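You operate a simulated robot arm through the tools that you are given. There is no shell and no other tool.

The job below is to be done with a simulated robot arm. You get a single attempt, and the scene is never put back.

TASK
Put things in order on the wooden table with the long grey block. At the end: the orange float stands where the green block stood; the green block stands on top of the brown small carton (marked "HOOKS"); the black float stands where the tall green cap stood; the tall green cap stands where the orange float stood; whatever was shut is shut again. Leave all else as you found it, and nothing knocked over.

Only the result counts: the job must be done as asked and must still hold three seconds after the hand-in. Knocking over, shifting, dropping, spilling or breaking anything else fails it. A push-on lid holds only when it is set on centred and level and pressed home; a screw cap is set on level and turned clockwise until tight.

THE ROBOT
A 7-joint arm with a two-finger parallel gripper, fixed in place. Base frame: the origin is at the foot of the arm, x ahead of it, y to its left, z up; the work surface is at about z = 0. Units: mm, rad, N and s.
With the tool pointing down near the work surface it reaches from about 220 to 580 mm from the base axis. Its first joint turns from -1.152 to 1.152 rad. Payload 2.5 kg.
The tool frame sits at the grasp point between the pads (the TCP): z along the fingers, y along the line on which they close. The tips reach 23 mm beyond it. Largest opening 94 mm; finger width 38, thickness 10; the body of the gripper, 54 by 96 mm, starts 39 mm behind the TCP.
Orientation is that of the tool frame in the base frame, as a unit quaternion [w, x, y, z]. With the fingers straight down and closing along the base's y, the tool's x points along the base's -x, its y along +y and its z along -z.

THE INTERFACE
- The arm moves only by the tool nudge_tool. Its argument "moves" is a list of rows, each a list of 6 numbers: the shift along the tool's x, y, z in mm, then the turn, a rotation vector about the tool's x, y, z in rad. In form: [[x, y, z, wx, wy, wz], ...]. A call has 1 to 20 rows; each row shifts and turns the commanded pose from where the row before left it, along the tool's axes as they then stand. "grip" is the finger opening in mm, from 0 to 94, set as the call begins (left out, the last holds). Each row takes 0.2 s and may step no farther than 50 mm and 0.15 rad from the row before; otherwise, or with a gripper value out of range, the whole call is refused. A pose out of reach is approached as far as the arm can. The call stops where the force on the tool passes 40 N (or 10 N more than at its start, if that is more) or the arm is blocked; 0.2 s more then pass. Each finger travels about 108 mm/s and halts on what it meets, pressing with about 44 N; the grip force reading is that of the motor and also rises with nothing between the fingers. The clock runs only during rows and for 0.2 s after the last one: add rows that do not move to give the fingers time. It gives the time, the measured TCP pose, the force on the tool (base axes), the opening and the grip force at its end, in the units of the frame above (readings bear some noise), with the torque about the TCP (base axes, N m) and any sound that the robot's microphone picked up.
- Cameras (640 x 400 px; columns grow to the right, rows downward): "scene" is fixed at [101.6, -399.3, 535.3]; the picture's right is [0.93, -0.37, 0.00], its down [-0.24, -0.59, -0.77] and it looks along [0.29, 0.72, -0.64] (base axes); focal length 321 px, centre (320, 200). "wrist" rides on the gripper at [86, 16, -74] in the tool frame; the picture's right is [-0.18, 0.98, 0.00], its down [-0.58, -0.11, -0.81] and it looks along [-0.79, -0.15, 0.59] (tool axes); focal length 243 px, centre (320, 200). There is no depth. A picture from a camera that has moved, and an enlarged one, comes with that camera's place and axes in the base frame and with its lens.
- capture(camera): a new picture of that camera. It takes no simulated time.
- enlarge(camera, box): a new picture of the part [left, top, right, bottom] of that camera's present view, enlarged. It takes no simulated time.
- hand_in(): hands the job in; it is judged then, once.

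Nothing tells you positions but the pictures and the camera data. Unless the task says otherwise, let go and move clear before handing in.

The tools are called after "Request:" as a command line: name --pt "numbers of a row" for each row, then --argument value for the rest, lists and objects as JSON in quotes. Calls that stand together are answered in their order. nudge_tool: Moves the arm, as the interface text tells. Its arguments: {"type":"object","properties":{"moves":{"type":"array","items":{"type":"array","items":{"type":"number"}}},"grip":{"type":"number"}},"required":["moves"]} The other tools are called the same way: capture (camera) takes a picture; enlarge (camera, box) takes an enlarged picture of a part of a camera's view; hand_in () hands the job in.

At the start:

```text
time: 0.0
eef_pos: [255.8, 215.4, 274.2]
tcp_rot: [0.0, 0.001, 1.0, 0.001]
wrist_force: [-0.1, -0.5, -0.2]
wrist_torque: [-0.01, 0.04, 0.01]
gripper_width: 94.0
gripper_force: 0.1
```

scene: 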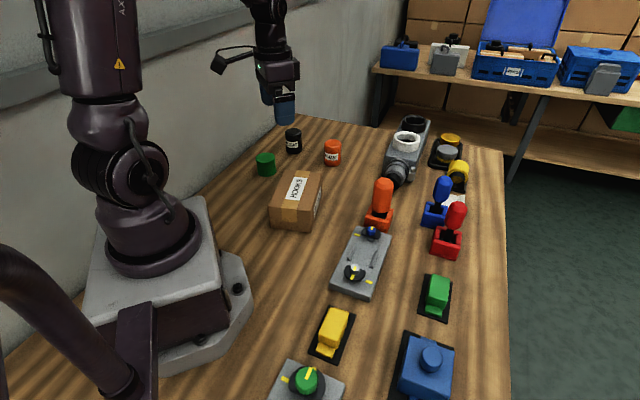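
wrist: 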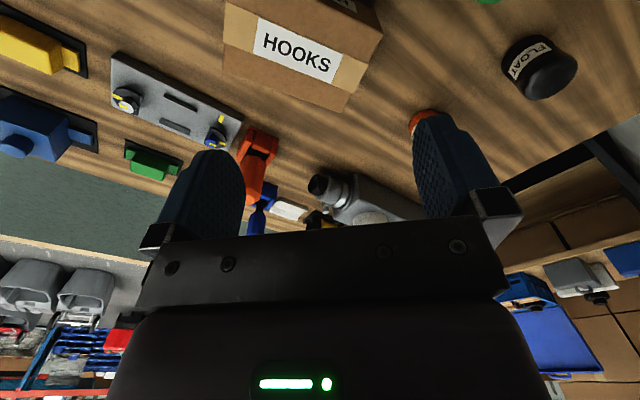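

I see a table with a carton marked HOOKS, black and orange/red floats, a dark green cap-like object, a green block on a black plate, and other fixtures. I'll look closer before moving.

Request:
enlarge --camera "scene" --box '[230, 110, 390, 210]'

Request:
enlarge --camera "scene" --box '[360, 100, 520, 200]'

Request:
enlarge --camera "scene" --box '[320, 180, 480, 280]'

Request:
enlarge --camera "scene" --box '[260, 260, 484, 400]'

Request:
enlarge --camera "scene" --box '[370, 10, 640, 130]'

Request:
enlarge --camera "wrist" --box '[80, 0, 400, 200]'

Request:
enlarge --camera "wrist" --box '[320, 0, 640, 200]'

```text
4.00 times, centred on (310, 160) of scene
camera zoom: at [101.6, -399.3, 535.3], right [0.93, -0.37, 0.0], down [-0.24, -0.59, -0.77], along [0.29, 0.72, -0.64], focal length 1283 px, centre (360, 360)
```

zoom: 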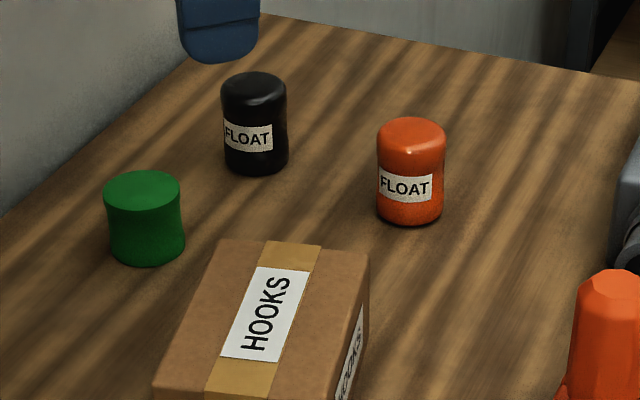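

```text
4.00 times, centred on (440, 150) of scene
camera zoom: at [101.6, -399.3, 535.3], right [0.93, -0.37, 0.0], down [-0.24, -0.59, -0.77], along [0.29, 0.72, -0.64], focal length 1283 px, centre (-160, 400)
```

zoom: 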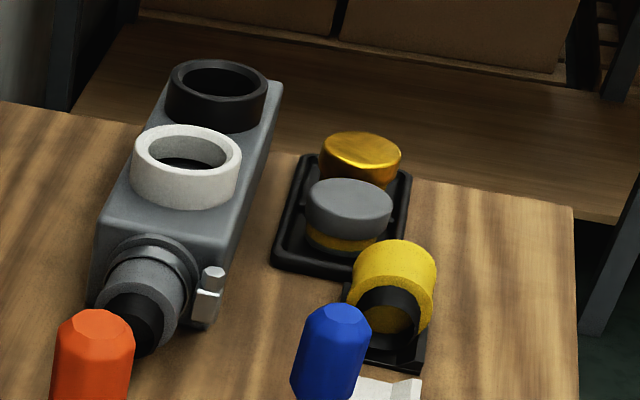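

```text
4.00 times, centred on (400, 230) of scene
camera zoom: at [101.6, -399.3, 535.3], right [0.93, -0.37, 0.0], down [-0.24, -0.59, -0.77], along [0.29, 0.72, -0.64], focal length 1283 px, centre (0, 80)
```

zoom: 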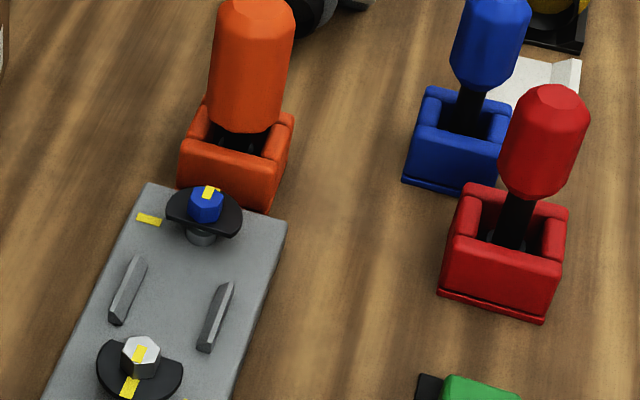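

```text
2.86 times, centred on (372, 330) of scene
camera zoom: at [101.6, -399.3, 535.3], right [0.93, -0.37, 0.0], down [-0.24, -0.59, -0.77], along [0.29, 0.72, -0.64], focal length 917 px, centre (171, -171)
```

zoom: 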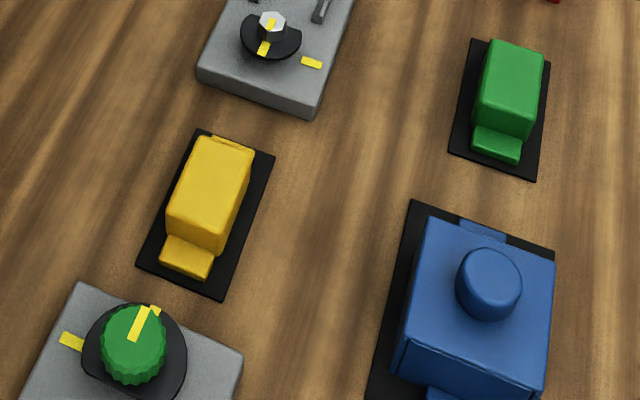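

```text
2.37 times, centred on (505, 70) of scene
camera zoom: at [101.6, -399.3, 535.3], right [0.93, -0.37, 0.0], down [-0.24, -0.59, -0.77], along [0.29, 0.72, -0.64], focal length 760 px, centre (-118, 508)
```

zoom: 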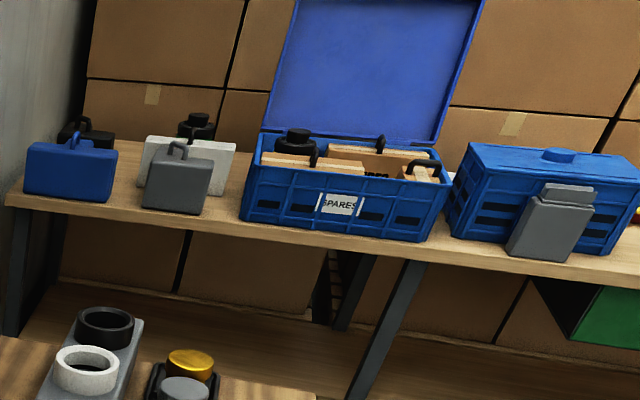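

```text
2.00 times, centred on (240, 100) of wrist
camera zoom: at [169.8, 231.8, 348.5], right [0.18, 0.98, 0.0], down [0.58, -0.11, 0.81], along [0.79, -0.15, -0.59], focal length 485 px, centre (480, 400)
```

zoom: 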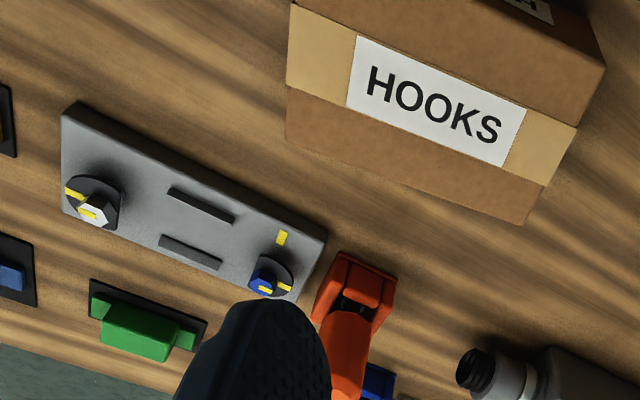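

```text
2.00 times, centred on (480, 100) of wrist
camera zoom: at [169.8, 231.8, 348.5], right [0.18, 0.98, 0.0], down [0.58, -0.11, 0.81], along [0.79, -0.15, -0.59], focal length 485 px, centre (0, 400)
```

zoom: 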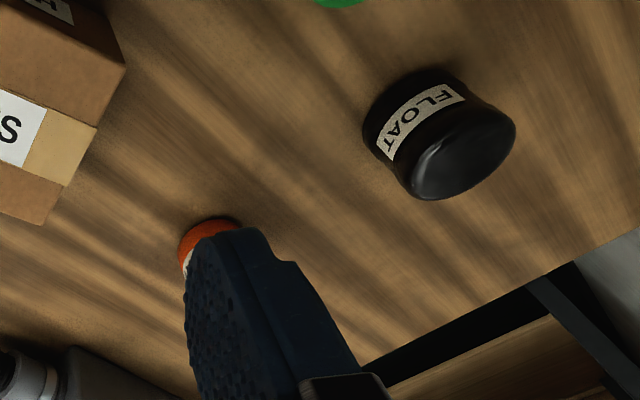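

The green cap-like cylinder and the black and orange floats sit at the far left of the table, the carton is mid-left, and the green block is on a dark plate at the right. I'll turn the wrist, still up high, for a second view of the floats and the cap.

Request:
nudge_tool --pt "0 0 0 0 0 -0.15" --pt "0 0 0 0 0 -0.15" --pt "0 0 0 0 0 -0.15" --pt "0 0 0 0 0 -0.15" --pt "0 0 0 0 0 -0.15" --pt "0 0 0 0 0 -0.15" --pt "0 0 0 0 0 0"

Request:
capture --camera "wrist"

```text
time: 1.6
eef_pos: [256.3, 215.3, 273.9]
tcp_rot: [0.0, -0.436, 0.9, 0.0]
wrist_force: [0.3, 0.8, -0.7]
wrist_torque: [0.02, -0.03, 0.03]
gripper_width: 93.9
gripper_force: 0.1
```

```text
taken
camera wrist: at [189.5, 157.8, 348.3], right [-0.66, 0.75, 0.0], down [0.45, 0.39, 0.81], along [0.61, 0.53, -0.59], focal length 243 px, centre (320, 200)
```

wrist: 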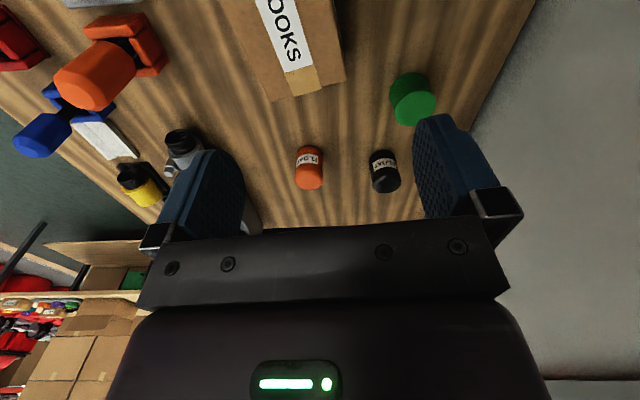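

Both floats and the green cap are visible now, with a clear table edge behind. I'll enlarge to measure them.

Request:
enlarge --camera "wrist" --box '[270, 50, 470, 210]'

Request:
enlarge --camera "wrist" --box '[0, 0, 260, 200]'

Request:
enlarge --camera "scene" --box '[250, 160, 350, 240]'

```text
2.50 times, centred on (370, 130) of wrist
camera zoom: at [189.5, 157.8, 348.3], right [-0.66, 0.75, 0.0], down [0.45, 0.39, 0.81], along [0.61, 0.53, -0.59], focal length 606 px, centre (195, 375)
```

zoom: 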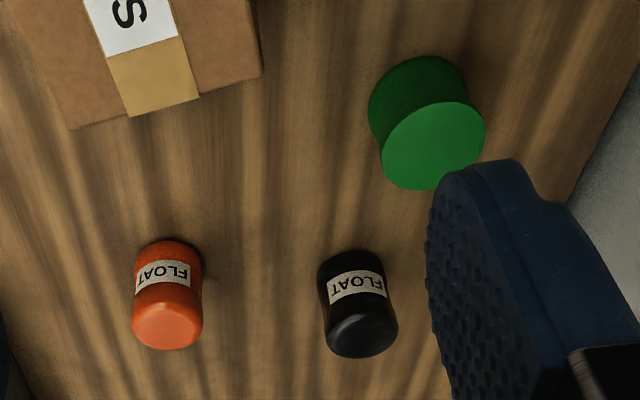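

```text
2.00 times, centred on (130, 100) of wrist
camera zoom: at [189.5, 157.8, 348.3], right [-0.66, 0.75, 0.0], down [0.45, 0.39, 0.81], along [0.61, 0.53, -0.59], focal length 485 px, centre (700, 400)
```

zoom: 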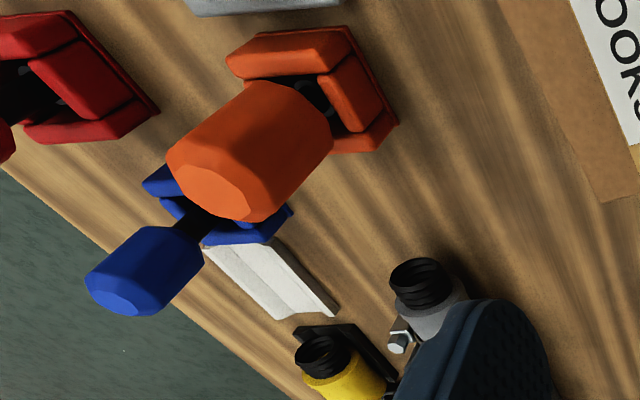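

```text
5.00 times, centred on (300, 200) of scene
camera zoom: at [101.6, -399.3, 535.3], right [0.93, -0.37, 0.0], down [-0.24, -0.59, -0.77], along [0.29, 0.72, -0.64], focal length 1604 px, centre (420, 200)
```

zoom: 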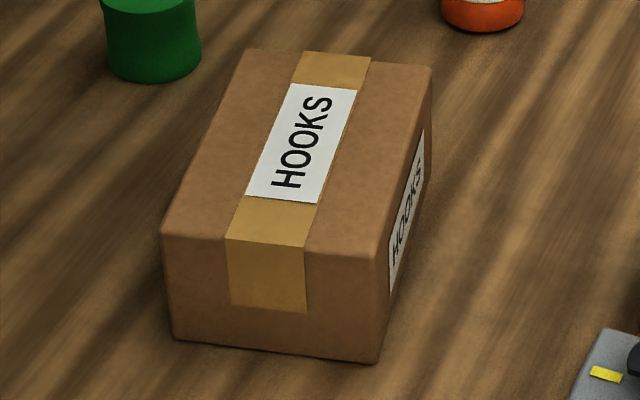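

The cap is about at (250, 384) and 46 mm tall; the black float is about at (365, 473), the orange float about at (450, 358). Next I'll swing over to look closely at the green block and its plate.

Request:
nudge_tool --pt "0 0 0 0 0 0.1356" --pt "0 0 0 0 0 0.1356" --pt "0 0 0 0 0 0.1356" --pt "0 0 0 0 0 0.1356" --pt "0 0 0 0 0 0.1356" --pt "0 0 0 0 0 0.1356" --pt "0 0 0 0 0 0.1356" --pt "0 0 0 0 0 0.1356" --pt "0 0 0 0 0 0.1356" --pt "-17.7 -40.8 0 0 0 0" --pt "-17.7 -40.8 0 0 0 0" --pt "-17.7 -40.8 0 0 0 0" --pt "-17.7 -40.8 0 0 0 0" --pt "-17.7 -40.8 0 0 0 0" --pt "-17.7 -40.8 0 0 0 0" --pt "-17.7 -40.8 0 0 0 0" --pt "0 0 0 0 0 0"

Request:
capture --camera "wrist"

Request:
capture --camera "scene"

```text
time: 5.2
eef_pos: [284.2, -93.6, 273.2]
tcp_rot: [0.0, 0.159, 0.987, -0.001]
wrist_force: [0.5, 0.1, 0.0]
wrist_torque: [-0.02, -0.02, 0.01]
gripper_width: 93.9
gripper_force: 0.0
```

```text
taken
camera wrist: at [208.1, -52.1, 348.1], right [0.48, 0.87, 0.0], down [0.52, -0.29, 0.81], along [0.71, -0.39, -0.59], focal length 243 px, centre (320, 200)
```

wrist: 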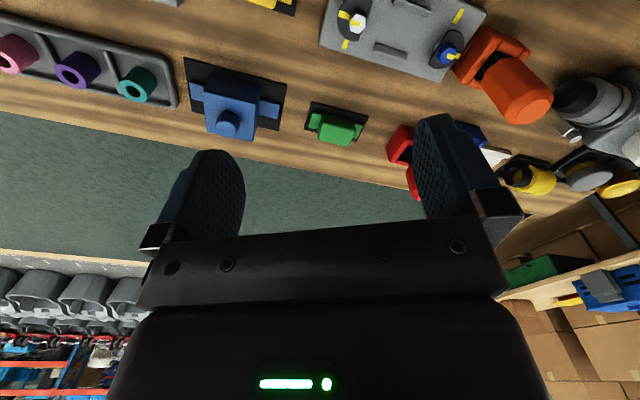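

```text
taken
```

scene: 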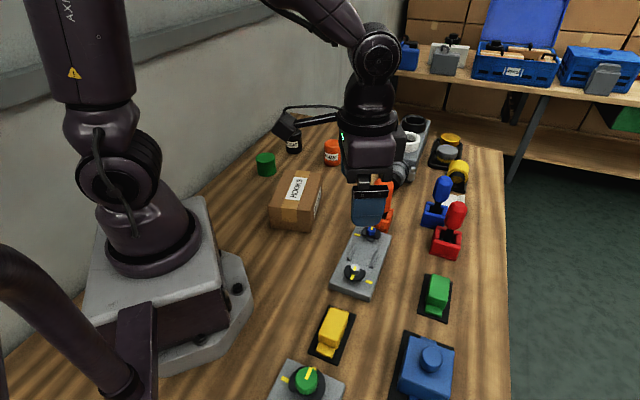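

Request:
enlarge --camera "wrist" --box '[280, 80, 400, 170]'

Request:
enlarge --camera "wrist" --box '[160, 30, 320, 160]'

Request:
enlarge --camera "scene" --box '[400, 260, 480, 330]'

Request:
enlarge --camera "scene" --box '[300, 290, 380, 370]'

```text
4.44 times, centred on (340, 125) of wrist
camera zoom: at [208.1, -52.1, 348.1], right [0.48, 0.87, 0.0], down [0.52, -0.29, 0.81], along [0.71, -0.39, -0.59], focal length 1078 px, centre (231, 533)
```

zoom: 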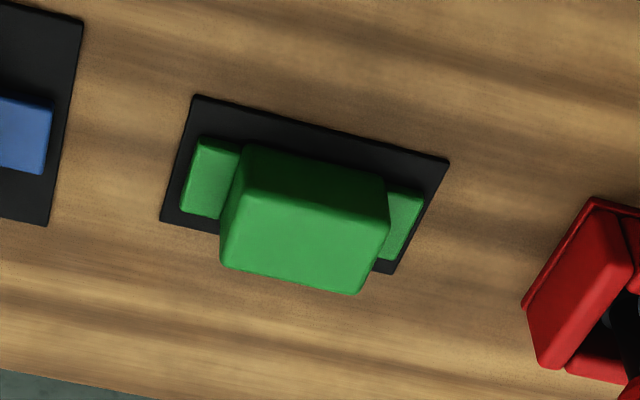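

```text
3.08 times, centred on (240, 95) of wrist
camera zoom: at [208.1, -52.1, 348.1], right [0.48, 0.87, 0.0], down [0.52, -0.29, 0.81], along [0.71, -0.39, -0.59], focal length 746 px, centre (566, 523)
```

zoom: 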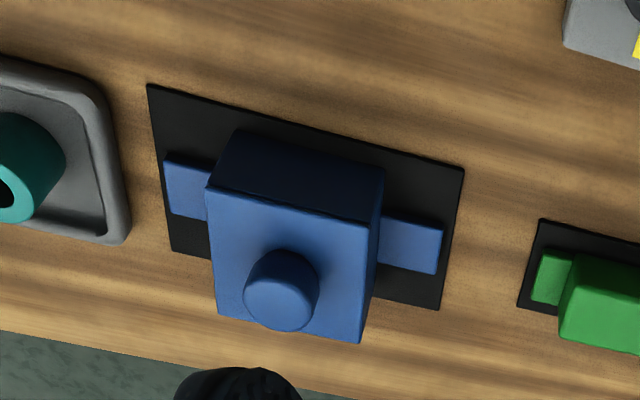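

```text
5.71 times, centred on (440, 295) of scene
camera zoom: at [101.6, -399.3, 535.3], right [0.93, -0.37, 0.0], down [-0.24, -0.59, -0.77], along [0.29, 0.72, -0.64], focal length 1833 px, centre (-366, -343)
```

zoom: 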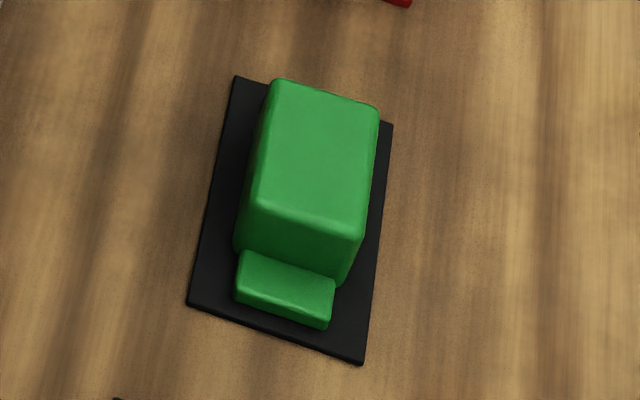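

```text
5.00 times, centred on (340, 330) of scene
camera zoom: at [101.6, -399.3, 535.3], right [0.93, -0.37, 0.0], down [-0.24, -0.59, -0.77], along [0.29, 0.72, -0.64], focal length 1604 px, centre (220, -450)
```

zoom: 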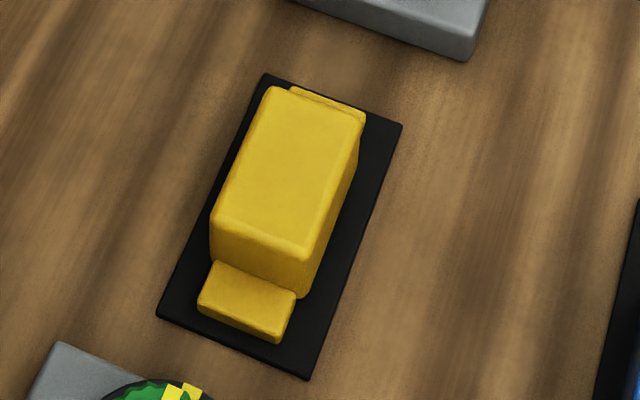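

The green block has two low lugs and sits on a thin black plate; a yellow one and a blue one with a knob look alike. I'll look at the rest of the table on the right side before acting.

Request:
nudge_tool --pt "10 0 0 0 0 0.15" --pt "10 0 0 0 0 0.15" --pt "10 0 -5 0 0 0.15" --pt "10 0 -5 0 0 0.15" --pt "0 0 -5 0 0 0.15" --pt "0 0 0 0 0 0"

Request:
capture --camera "wrist"

```text
time: 6.6
eef_pos: [250.4, -73.1, 289.4]
tcp_rot: [0.001, 0.51, 0.86, 0.0]
wrist_force: [-0.2, 0.1, 0.1]
wrist_torque: [-0.02, -0.03, 0.0]
gripper_width: 94.0
gripper_force: 0.1
```

```text
taken
camera wrist: at [222.9, 10.1, 363.7], right [0.95, 0.31, 0.0], down [0.18, -0.56, 0.81], along [0.25, -0.77, -0.59], focal length 243 px, centre (320, 200)
```

wrist: 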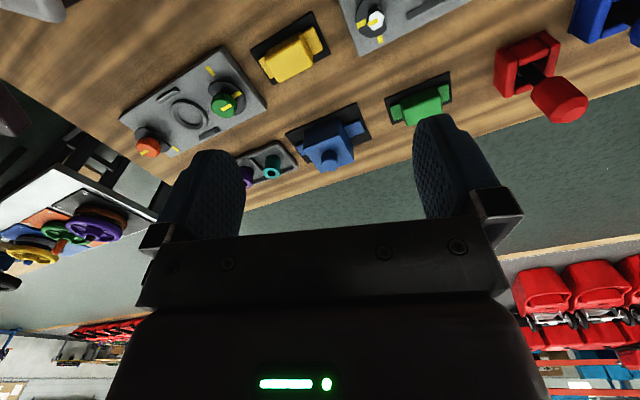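

The only green block is the one on its black plate at about (443, -150), top about 30 mm high, long axis at 45° to base x. I'll go above it with the fingers set to close across its narrow side, and check by wrist camera.

Request:
nudge_tool --pt "0 0 0 0 0 -0.1427" --pt "0 0 0 0 0 -0.1427" --pt "0 0 0 0 0 -0.1427" --pt "0 0 0 0 0 -0.1427" --pt "0 0 0 0 0 -0.1427" --pt "0 0 0 0 0 -0.1427" --pt "0 0 0 0 0 -0.1427" --pt "0 0 0 0 0 -0.1427" --pt "0 0 0 0 0 -0.1427" --pt "0 0 0 0 0 -0.1427" --pt "0 0 0 0 0 -0.1427" --pt "0 0 0 0 0 -0.1427" --pt "0 0 0 0 0 -0.1427" --pt "-16.4 -38.3 18 0 0 0" --pt "-16.4 -38.3 18 0 0 0" --pt "-16.4 -38.3 18 0 0 0" --pt "-16.4 -38.3 18 0 0 0" --pt "-16.4 -38.3 18 0 0 0" --pt "0 0 0 0 0 0"

Request:
capture --camera "wrist"

Request:
capture --camera "scene"

```text
time: 10.6
eef_pos: [443.2, -153.3, 200.7]
tcp_rot: [0.0, -0.383, 0.924, 0.0]
wrist_force: [0.5, -0.2, 0.4]
wrist_torque: [0.02, 0.03, 0.01]
gripper_width: 93.8
gripper_force: 0.0
```

```text
taken
camera wrist: at [371.0, -202.0, 274.8], right [-0.56, 0.83, 0.0], down [0.49, 0.33, 0.81], along [0.67, 0.46, -0.59], focal length 243 px, centre (320, 200)
```

wrist: 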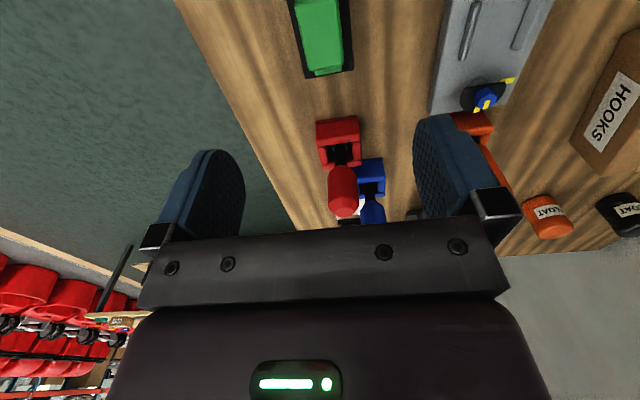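

```text
taken
```

scene: 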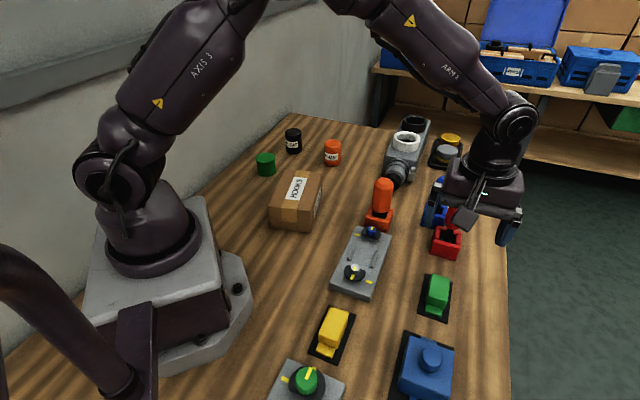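

The block lies in line between the fingers, as far as this view shows. I'll go down to z = 110 and measure again.

Request:
nudge_tool --pt "0 0 45 0 0 0" --pt "0 0 45 0 0 0" --pt "0 0 0 0 0 0"

Request:
capture --camera "wrist"

Request:
enlarge --camera "wrist" --box '[220, 0, 420, 150]'

```text
time: 11.4
eef_pos: [445.0, -153.6, 109.7]
tcp_rot: [0.0, -0.383, 0.924, 0.0]
wrist_force: [-0.4, -0.2, 0.6]
wrist_torque: [-0.02, -0.01, 0.02]
gripper_width: 94.0
gripper_force: 0.1
```

```text
taken
camera wrist: at [371.8, -203.1, 184.1], right [-0.56, 0.83, 0.0], down [0.49, 0.33, 0.81], along [0.67, 0.46, -0.59], focal length 243 px, centre (320, 200)
```

wrist: 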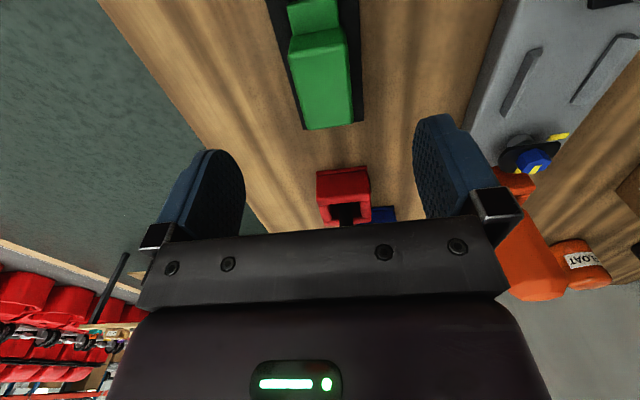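

```text
2.67 times, centred on (320, 75) of wrist
camera zoom: at [371.8, -203.1, 184.1], right [-0.56, 0.83, 0.0], down [0.49, 0.33, 0.81], along [0.67, 0.46, -0.59], focal length 647 px, centre (320, 533)
```

zoom: 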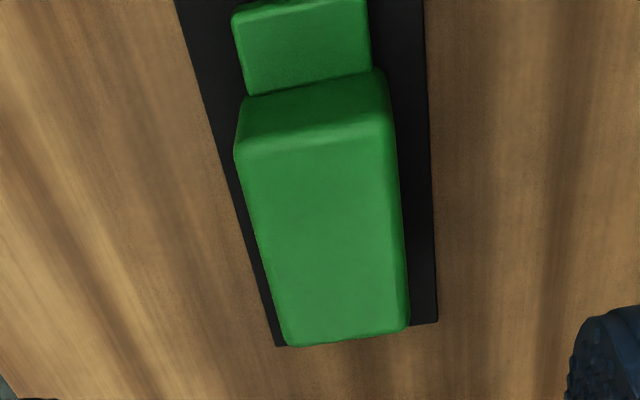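

The block's body is about 35 by 53 mm, 32 mm high, centred at about (443.8, -150). I'll correct a few mm and go down around it with fingers open.

Request:
nudge_tool --pt "-2 2.9 0 0 0 0" --pt "0 0 30 0 0 0" --pt "0 0 30 0 0 0" --pt "0 0 12 0 0 0" --pt "0 0 7 0 0 0" --pt "0 0 0 0 0 0" --grip 70

Request:
capture --camera "wrist"

Request:
enlarge --camera "scene" --box '[380, 190, 540, 320]'

```text
time: 12.8
eef_pos: [442.1, -147.6, 27.5]
tcp_rot: [0.0, -0.384, 0.924, -0.001]
wrist_force: [0.2, 0.6, 0.9]
wrist_torque: [0.0, 0.0, -0.01]
gripper_width: 69.9
gripper_force: 0.1
```

```text
taken
camera wrist: at [370.0, -197.8, 103.3], right [-0.56, 0.83, 0.0], down [0.49, 0.33, 0.81], along [0.67, 0.46, -0.59], focal length 243 px, centre (320, 200)
```

wrist: 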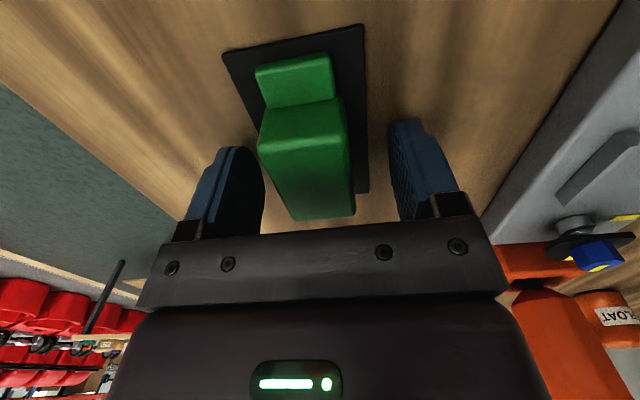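

```text
3.08 times, centred on (460, 255) of scene
camera zoom: at [101.6, -399.3, 535.3], right [0.93, -0.37, 0.0], down [-0.24, -0.59, -0.77], along [0.29, 0.72, -0.64], focal length 987 px, centre (-111, 31)
```

zoom: 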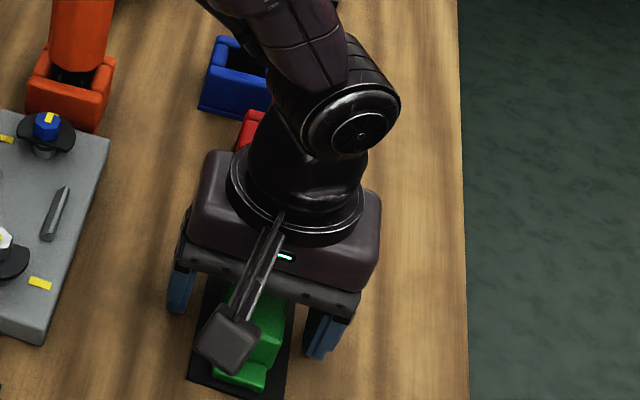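

The fingers straddle the block, which sits about 2.4 mm off centre. I'll correct that and close.

Request:
nudge_tool --pt "0 -2.4 0 0 0 0" --pt "0 0 0 0 0 0"

Request:
nudge_tool --pt "0 0 0 0 0 0" --pt "0 0 0 0 0 0" --pt "0 0 0 0 0 0" --grip 20

Request:
capture --camera "wrist"

```text
time: 13.4
eef_pos: [443.9, -150.9, 28.6]
tcp_rot: [0.001, -0.382, 0.924, 0.0]
wrist_force: [0.8, 0.3, -0.1]
wrist_torque: [0.0, -0.01, -0.02]
gripper_width: 70.2
gripper_force: 0.0
```

```text
time: 14.2
eef_pos: [443.8, -150.3, 29.7]
tcp_rot: [0.0, -0.383, 0.924, 0.001]
wrist_force: [-3.6, 1.1, 2.6]
wrist_torque: [0.11, -0.04, 0.03]
gripper_width: 35.8
gripper_force: 44.2
```

```text
taken
camera wrist: at [371.7, -199.5, 103.7], right [-0.57, 0.83, 0.0], down [0.49, 0.33, 0.81], along [0.66, 0.46, -0.59], focal length 243 px, centre (320, 200)
```

wrist: 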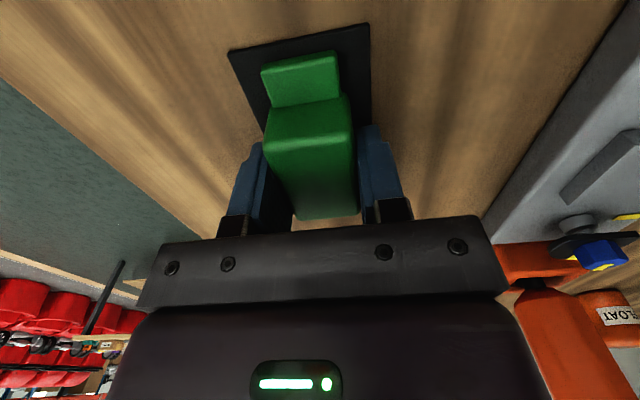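

The block is gripped at 35.8 mm with 44 N. I'll lift gently to see whether it comes free of the plate.

Request:
nudge_tool --pt "0 0 -3 0 0 0" --pt "0 0 -4 0 0 0" --pt "0 0 -8 0 0 0" --pt "0 0 0 0 0 0"

Request:
capture --camera "wrist"

Request:
enlarge --camera "scene" --box '[380, 220, 500, 340]'

```text
time: 15.2
eef_pos: [443.9, -149.8, 44.2]
tcp_rot: [0.0, -0.383, 0.924, 0.0]
wrist_force: [0.3, -0.4, -2.4]
wrist_torque: [-0.01, -0.04, 0.02]
gripper_width: 35.6
gripper_force: 43.6
```

```text
taken
camera wrist: at [371.8, -199.1, 118.9], right [-0.56, 0.83, 0.0], down [0.49, 0.33, 0.81], along [0.67, 0.46, -0.59], focal length 243 px, centre (320, 200)
```

wrist: 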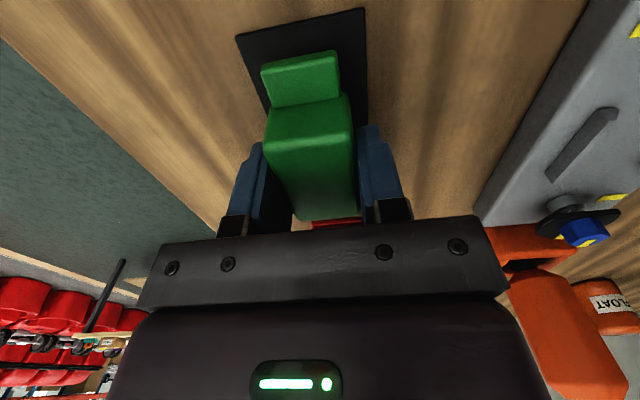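

```text
3.33 times, centred on (440, 280) of scene
camera zoom: at [101.6, -399.3, 535.3], right [0.93, -0.37, 0.0], down [-0.24, -0.59, -0.77], along [0.29, 0.72, -0.64], focal length 1069 px, centre (-80, -67)
```

zoom: 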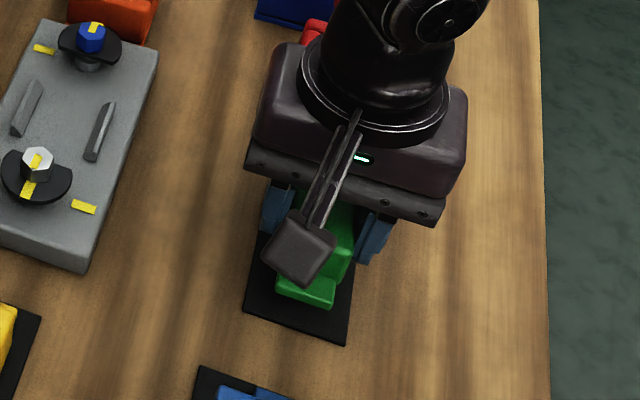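

The block came free cleanly. I'll raise it to z = 200, carry it over the carton at about (280, 189), and turn it to line up with the carton.

Request:
nudge_tool --pt "0 0 -39 0 0 0" --pt "0 0 -39 0 0 0" --pt "0 0 -39 0 0 0" --pt "0 0 -39 0 0 0" --pt "-13.78 39.49 0 0 0 0" --pt "-13.78 39.49 0 0 0 0" --pt "-13.78 39.49 0 0 0 0" --pt "-13.78 39.49 0 0 0 0" --pt "-13.78 39.49 0 0 0 0" --pt "-13.78 39.49 0 0 0 0" --pt "-13.78 39.49 0 0 0 0" --pt "-13.78 39.49 0 0 0 0" --pt "-13.78 39.49 0 0 0 0" --pt "0 0 0 0 0 -0.1075" --pt "0 0 0 0 0 -0.1075" --pt "0 0 0 0 0 0"

Request:
capture --camera "wrist"

Request:
capture --camera "scene"

```text
time: 18.6
eef_pos: [281.7, 188.1, 201.2]
tcp_rot: [0.0, -0.48, 0.877, 0.0]
wrist_force: [0.2, -0.2, -2.4]
wrist_torque: [-0.03, 0.02, 0.03]
gripper_width: 35.6
gripper_force: 43.9
```

```text
taken
camera wrist: at [220.8, 124.9, 275.5], right [-0.73, 0.68, 0.0], down [0.41, 0.43, 0.81], along [0.55, 0.59, -0.59], focal length 243 px, centre (320, 200)
```

wrist: 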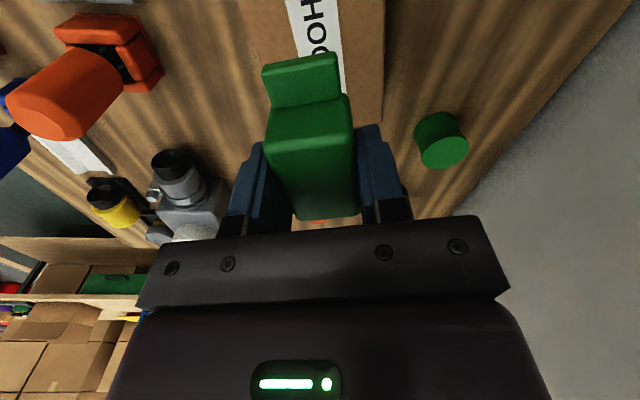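

```text
taken
```

scene: 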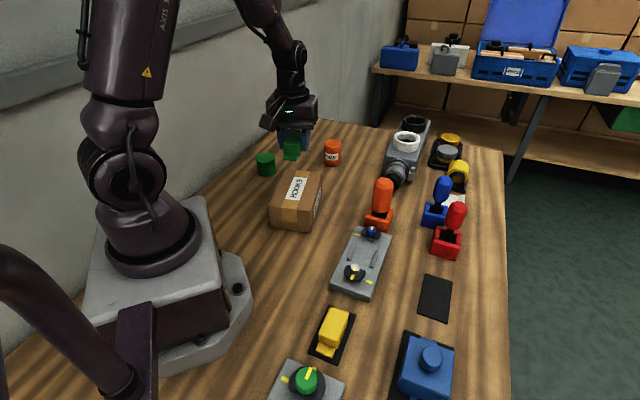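

The block is over the carton's region and the black plate stayed in place. I'll check the carton's position in the wrist view before lowering.

Request:
enlarge --camera "wrist" --box '[200, 0, 420, 150]'

Request:
enlarge --camera "scene" --box '[230, 100, 370, 240]'

```text
2.67 times, centred on (310, 75) of wrist
camera zoom: at [220.8, 124.9, 275.5], right [-0.73, 0.68, 0.0], down [0.41, 0.43, 0.81], along [0.55, 0.59, -0.59], focal length 647 px, centre (347, 533)
```

zoom: 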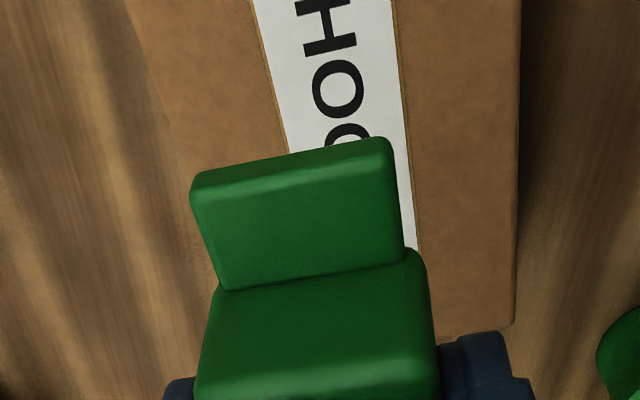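

```text
2.86 times, centred on (300, 170) of scene
camera zoom: at [101.6, -399.3, 535.3], right [0.93, -0.37, 0.0], down [-0.24, -0.59, -0.77], along [0.29, 0.72, -0.64], focal length 917 px, centre (377, 286)
```

zoom: 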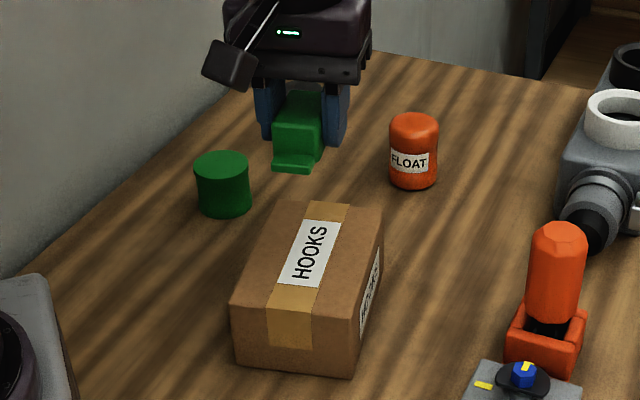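

The carton's top centre comes out at about (279.5, 189), long axis at 58°, and the block is right over it. Lowering to just above, then in small steps with force checks.

Request:
nudge_tool --pt "0 0 30 0 0 0" --pt "0 0 30 0 0 0" --pt "0 0 26 0 0 0" --pt "0 0 10 0 0 0" --pt "0 0 0 0 0 0"

Request:
enlarge --camera "scene" --box '[250, 140, 350, 240]'

Request:
capture --camera "wrist"

```text
time: 19.8
eef_pos: [279.0, 189.9, 104.8]
tcp_rot: [0.0, -0.48, 0.877, 0.0]
wrist_force: [0.1, -0.2, -1.7]
wrist_torque: [-0.01, -0.06, 0.01]
gripper_width: 35.6
gripper_force: 43.8
```

```text
4.00 times, centred on (300, 190) of scene
camera zoom: at [101.6, -399.3, 535.3], right [0.93, -0.37, 0.0], down [-0.24, -0.59, -0.77], along [0.29, 0.72, -0.64], focal length 1283 px, centre (400, 240)
```

zoom: 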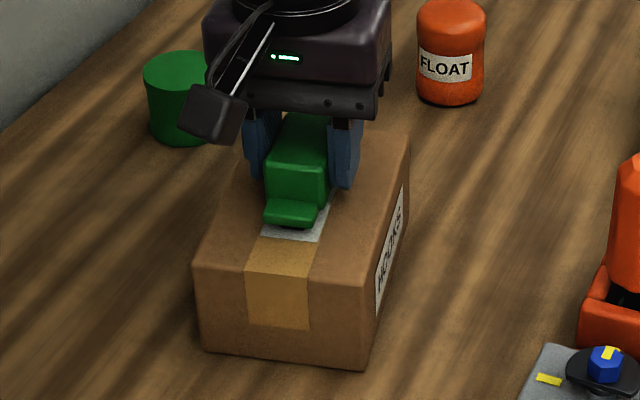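

```text
taken
camera wrist: at [220.3, 125.6, 179.1], right [-0.73, 0.69, 0.0], down [0.41, 0.43, 0.81], along [0.55, 0.59, -0.59], focal length 243 px, centre (320, 200)
```

wrist: 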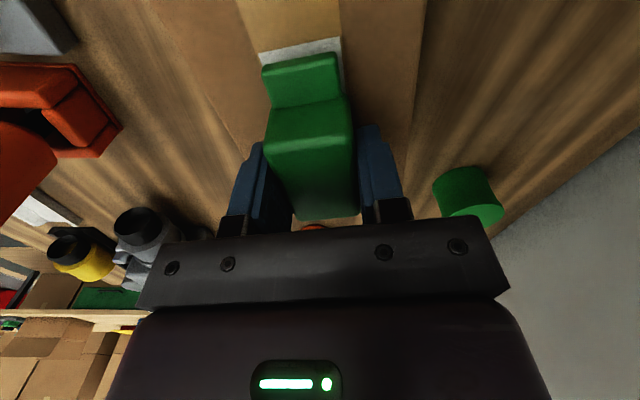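

It looks centred over the carton. I'll creep down and watch the vertical force.

Request:
nudge_tool --pt "0 0 4 0 0 0" --pt "0 0 4 0 0 0" --pt "0 0 2 0 0 0" --pt "0 0 0 0 0 0"

Request:
nudge_tool --pt "0 0 2 0 0 0" --pt "0 0 0 0 0 0"

```text
time: 20.8
eef_pos: [280.9, 188.8, 94.3]
tcp_rot: [0.0, -0.48, 0.877, 0.001]
wrist_force: [-10.0, -5.9, 31.5]
wrist_torque: [-0.09, 0.21, 0.04]
gripper_width: 36.1
gripper_force: 44.0
```

```text
time: 21.4
eef_pos: [280.4, 189.3, 93.9]
tcp_rot: [0.002, -0.479, 0.878, 0.0]
wrist_force: [-4.8, -1.5, 33.2]
wrist_torque: [0.03, 0.14, -0.02]
gripper_width: 35.4
gripper_force: 43.6
```

It touched down near z = 95 and is pressing about 33 N, so I'll ease up a little before releasing.

Request:
nudge_tool --pt "0 0 -1 0 0 0" --pt "0 0 -0.5 0 0 0" --pt "0 0 0 0 0 0"

Request:
enlarge --camera "scene" --box '[250, 140, 350, 240]'

Request:
enlarge --camera "wrist" --box '[200, 0, 440, 240]'

```text
time: 22.2
eef_pos: [279.8, 189.0, 93.2]
tcp_rot: [-0.001, -0.479, 0.878, 0.0]
wrist_force: [0.3, 2.1, 3.4]
wrist_torque: [0.21, -0.22, 0.01]
gripper_width: 35.6
gripper_force: 43.5
```

```text
4.00 times, centred on (300, 190) of scene
camera zoom: at [101.6, -399.3, 535.3], right [0.93, -0.37, 0.0], down [-0.24, -0.59, -0.77], along [0.29, 0.72, -0.64], focal length 1283 px, centre (400, 240)
```

zoom: 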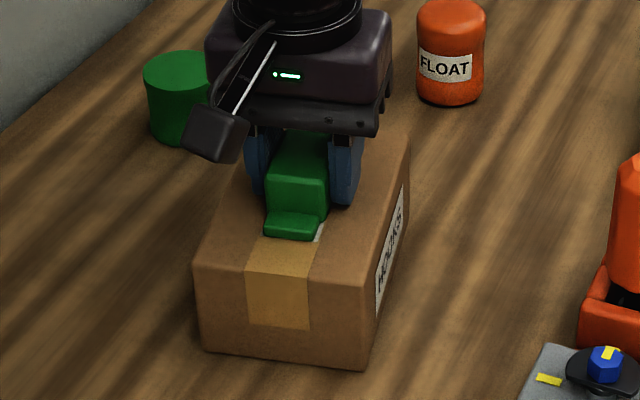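

```text
1.67 times, centred on (320, 120) of wrist
camera zoom: at [220.3, 125.0, 168.4], right [-0.73, 0.69, 0.0], down [0.41, 0.43, 0.81], along [0.55, 0.59, -0.59], focal length 404 px, centre (320, 333)
```

zoom: 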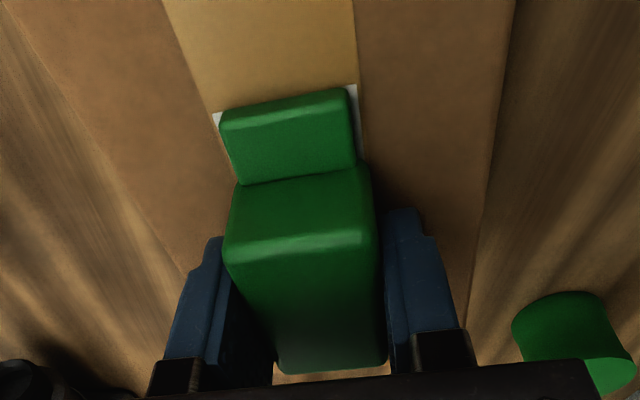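

The block rests on the carton with a light 3 N. I'll open the fingers and lift straight off.

Request:
nudge_tool --pt "0 0 0 0 0 0" --pt "0 0 0 0 0 0" --pt "0 0 0 0 0 0" --pt "0 0 -10 0 0 0" --pt "0 0 -20 0 0 0" --pt "0 0 -40 0 0 0" --pt "0 0 -45 0 0 0" --pt "0 0 0 0 0 0" --grip 60

Request:
capture --camera "wrist"

Request:
enlarge --camera "scene" --box '[230, 100, 370, 240]'

```text
time: 24.0
eef_pos: [280.3, 190.0, 208.2]
tcp_rot: [0.0, -0.479, 0.878, 0.0]
wrist_force: [-0.2, 0.2, 0.4]
wrist_torque: [0.0, 0.01, -0.02]
gripper_width: 60.1
gripper_force: 0.0
```

```text
taken
camera wrist: at [220.9, 126.4, 283.4], right [-0.73, 0.69, 0.0], down [0.41, 0.43, 0.81], along [0.55, 0.59, -0.59], focal length 243 px, centre (320, 200)
```

wrist: 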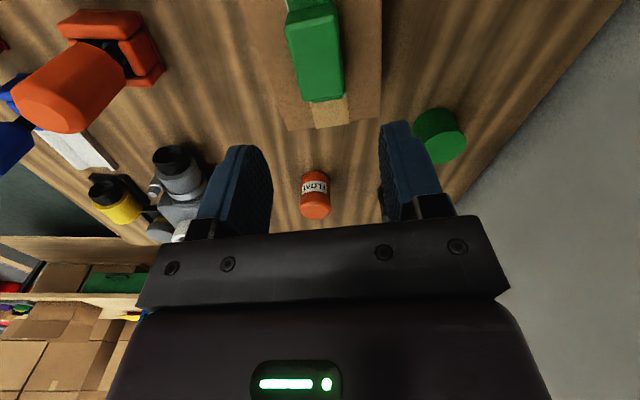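

```text
2.86 times, centred on (300, 170) of scene
camera zoom: at [101.6, -399.3, 535.3], right [0.93, -0.37, 0.0], down [-0.24, -0.59, -0.77], along [0.29, 0.72, -0.64], focal length 917 px, centre (377, 286)
```

zoom: 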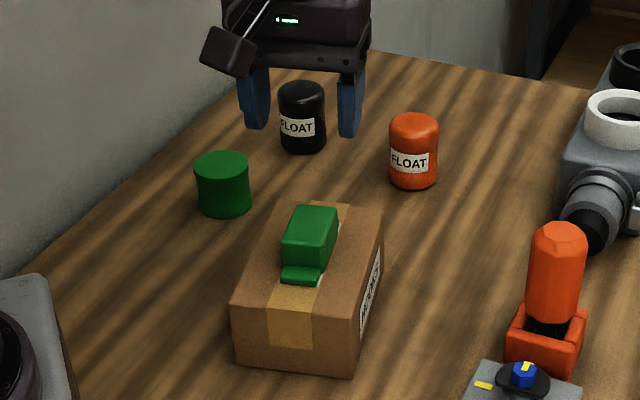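

The green block stands on the carton. Now the orange float; I'll measure it from this view too.

Request:
enlarge --camera "wrist" --box '[275, 150, 355, 230]'

Request:
enlarge --camera "scene" --box '[310, 125, 360, 175]'

Request:
enlarge --camera "scene" --box '[400, 260, 470, 330]'

```text
5.00 times, centred on (315, 190) of wrist
camera zoom: at [220.9, 126.4, 283.4], right [-0.73, 0.69, 0.0], down [0.41, 0.43, 0.81], along [0.55, 0.59, -0.59], focal length 1213 px, centre (345, 250)
```

zoom: 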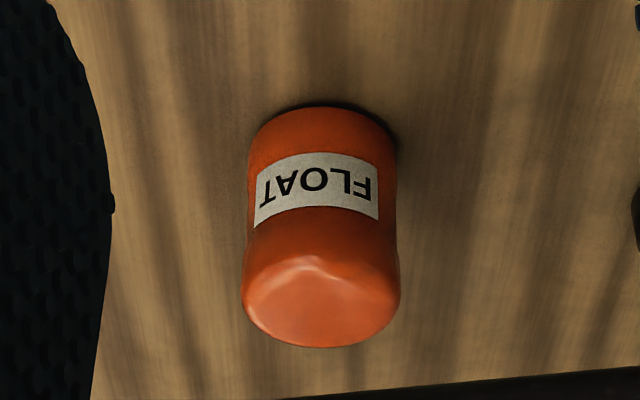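

```text
8.00 times, centred on (335, 150) of scene
camera zoom: at [101.6, -399.3, 535.3], right [0.93, -0.37, 0.0], down [-0.24, -0.59, -0.77], along [0.29, 0.72, -0.64], focal length 2566 px, centre (200, 600)
```

zoom: 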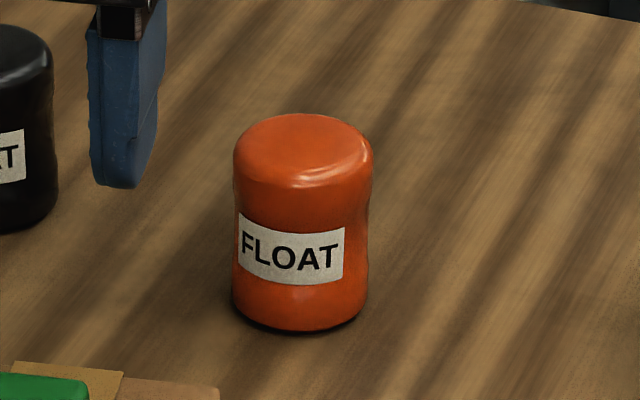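

```text
5.71 times, centred on (435, 295) of scene
camera zoom: at [101.6, -399.3, 535.3], right [0.93, -0.37, 0.0], down [-0.24, -0.59, -0.77], along [0.29, 0.72, -0.64], focal length 1833 px, centre (-337, -343)
```

zoom: 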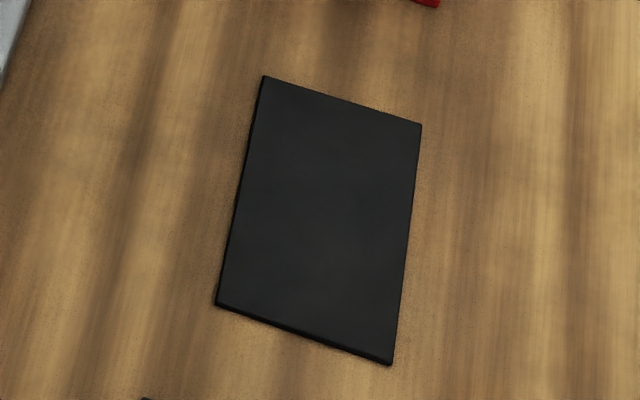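

The orange float stands at about (448, 358), about 54 mm wide and 63 mm tall. I'll move above it with the fingers set tangentially, at z = 140.

Request:
nudge_tool --pt "0 0 0 0 0 0.1087" --pt "0 0 0 0 0 0.1087" --pt "0 0 0 0 0 0.1087" --pt "-39.3 4.43 11.3 0 0 0" --pt "-39.3 4.43 11.3 0 0 0" --pt "-39.3 4.43 11.3 0 0 0" --pt "-39.3 4.43 11.3 0 0 0" --pt "-39.3 4.43 11.3 0 0 0" --pt "-39.3 4.43 11.3 0 0 0" --pt "0 0 0 0 0 0" --grip 84

Request:
capture --camera "wrist"

Request:
enlarge --camera "scene" --box '[250, 80, 410, 200]'

```text
time: 26.2
eef_pos: [448.3, 355.9, 140.8]
tcp_rot: [-0.001, -0.332, 0.943, -0.001]
wrist_force: [-0.9, -0.4, 0.5]
wrist_torque: [0.0, 0.05, 0.03]
gripper_width: 84.0
gripper_force: 0.0
```

```text
taken
camera wrist: at [371.7, 314.7, 215.4], right [-0.47, 0.88, 0.0], down [0.52, 0.28, 0.81], along [0.71, 0.38, -0.59], focal length 243 px, centre (320, 200)
```

wrist: 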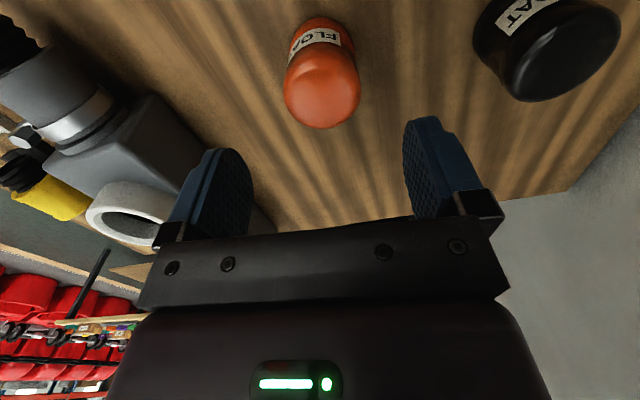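

```text
3.33 times, centred on (330, 140) of scene
camera zoom: at [101.6, -399.3, 535.3], right [0.93, -0.37, 0.0], down [-0.24, -0.59, -0.77], along [0.29, 0.72, -0.64], focal length 1069 px, centre (287, 400)
```

zoom: 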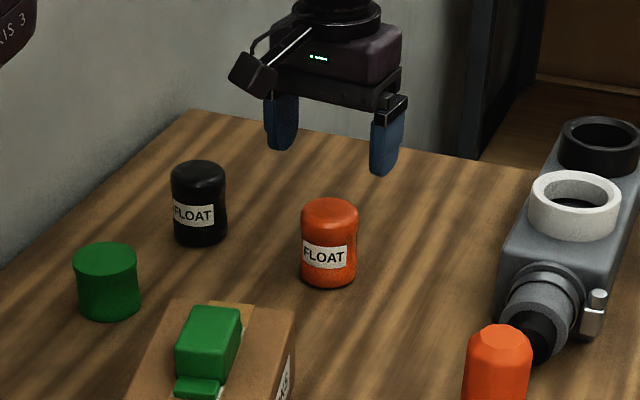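

Request:
enlarge --camera "wrist" --box '[260, 0, 380, 140]'

```text
2.86 times, centred on (320, 70) of wrist
camera zoom: at [371.7, 314.7, 215.4], right [-0.47, 0.88, 0.0], down [0.52, 0.28, 0.81], along [0.71, 0.38, -0.59], focal length 693 px, centre (320, 571)
```

zoom: 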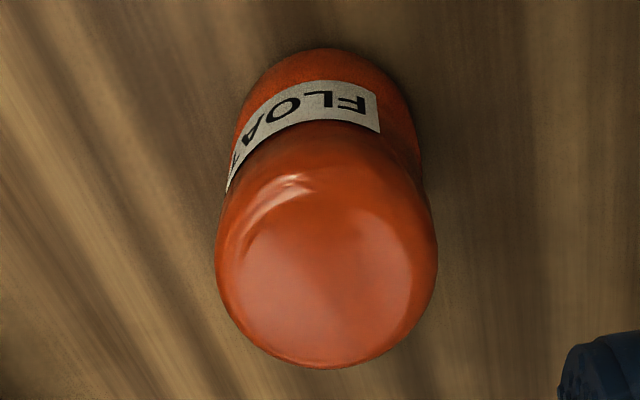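

The float is within 2 mm of the finger centre line. I'll correct 1.6 mm and go down to grip it at mid height.

Request:
nudge_tool --pt "0 1.6 0 0 0 0" --pt "0 0 30 0 0 0" --pt "0 0 30 0 0 0" --pt "0 0 25 0 0 0" --pt "0 0 12 0 0 0" --pt "0 0 6 0 0 0" --pt "0 0 0 0 0 0"

Request:
capture --camera "wrist"

Request:
enlarge --camera "scene" --box '[280, 80, 400, 180]'

```text
time: 27.8
eef_pos: [448.7, 358.8, 37.0]
tcp_rot: [-0.001, -0.331, 0.944, 0.0]
wrist_force: [-0.9, -0.4, 0.1]
wrist_torque: [0.0, -0.01, -0.01]
gripper_width: 84.1
gripper_force: 0.0
```

```text
taken
camera wrist: at [371.1, 318.4, 112.3], right [-0.47, 0.88, 0.0], down [0.52, 0.28, 0.81], along [0.71, 0.38, -0.59], focal length 243 px, centre (320, 200)
```

wrist: 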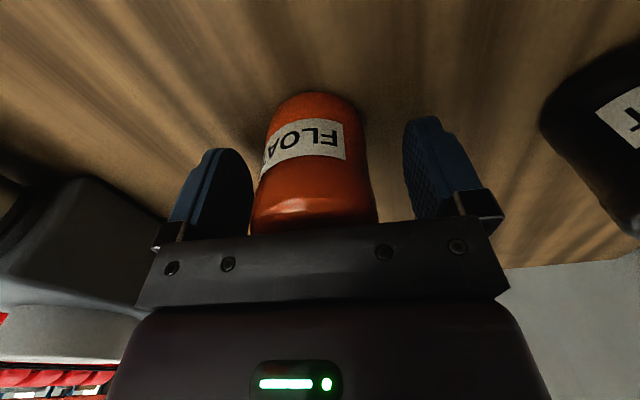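

```text
4.00 times, centred on (340, 130) of scene
camera zoom: at [101.6, -399.3, 535.3], right [0.93, -0.37, 0.0], down [-0.24, -0.59, -0.77], along [0.29, 0.72, -0.64], focal length 1283 px, centre (240, 480)
```

zoom: 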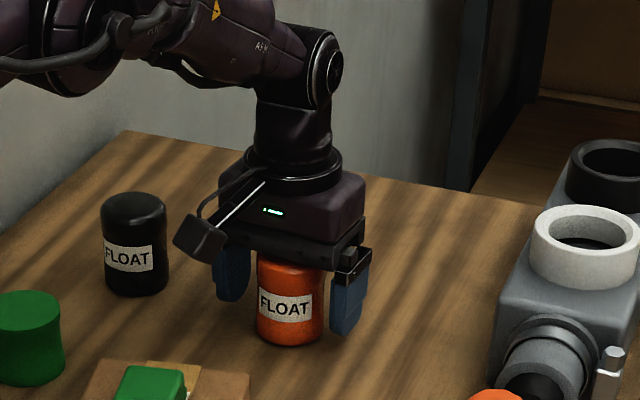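

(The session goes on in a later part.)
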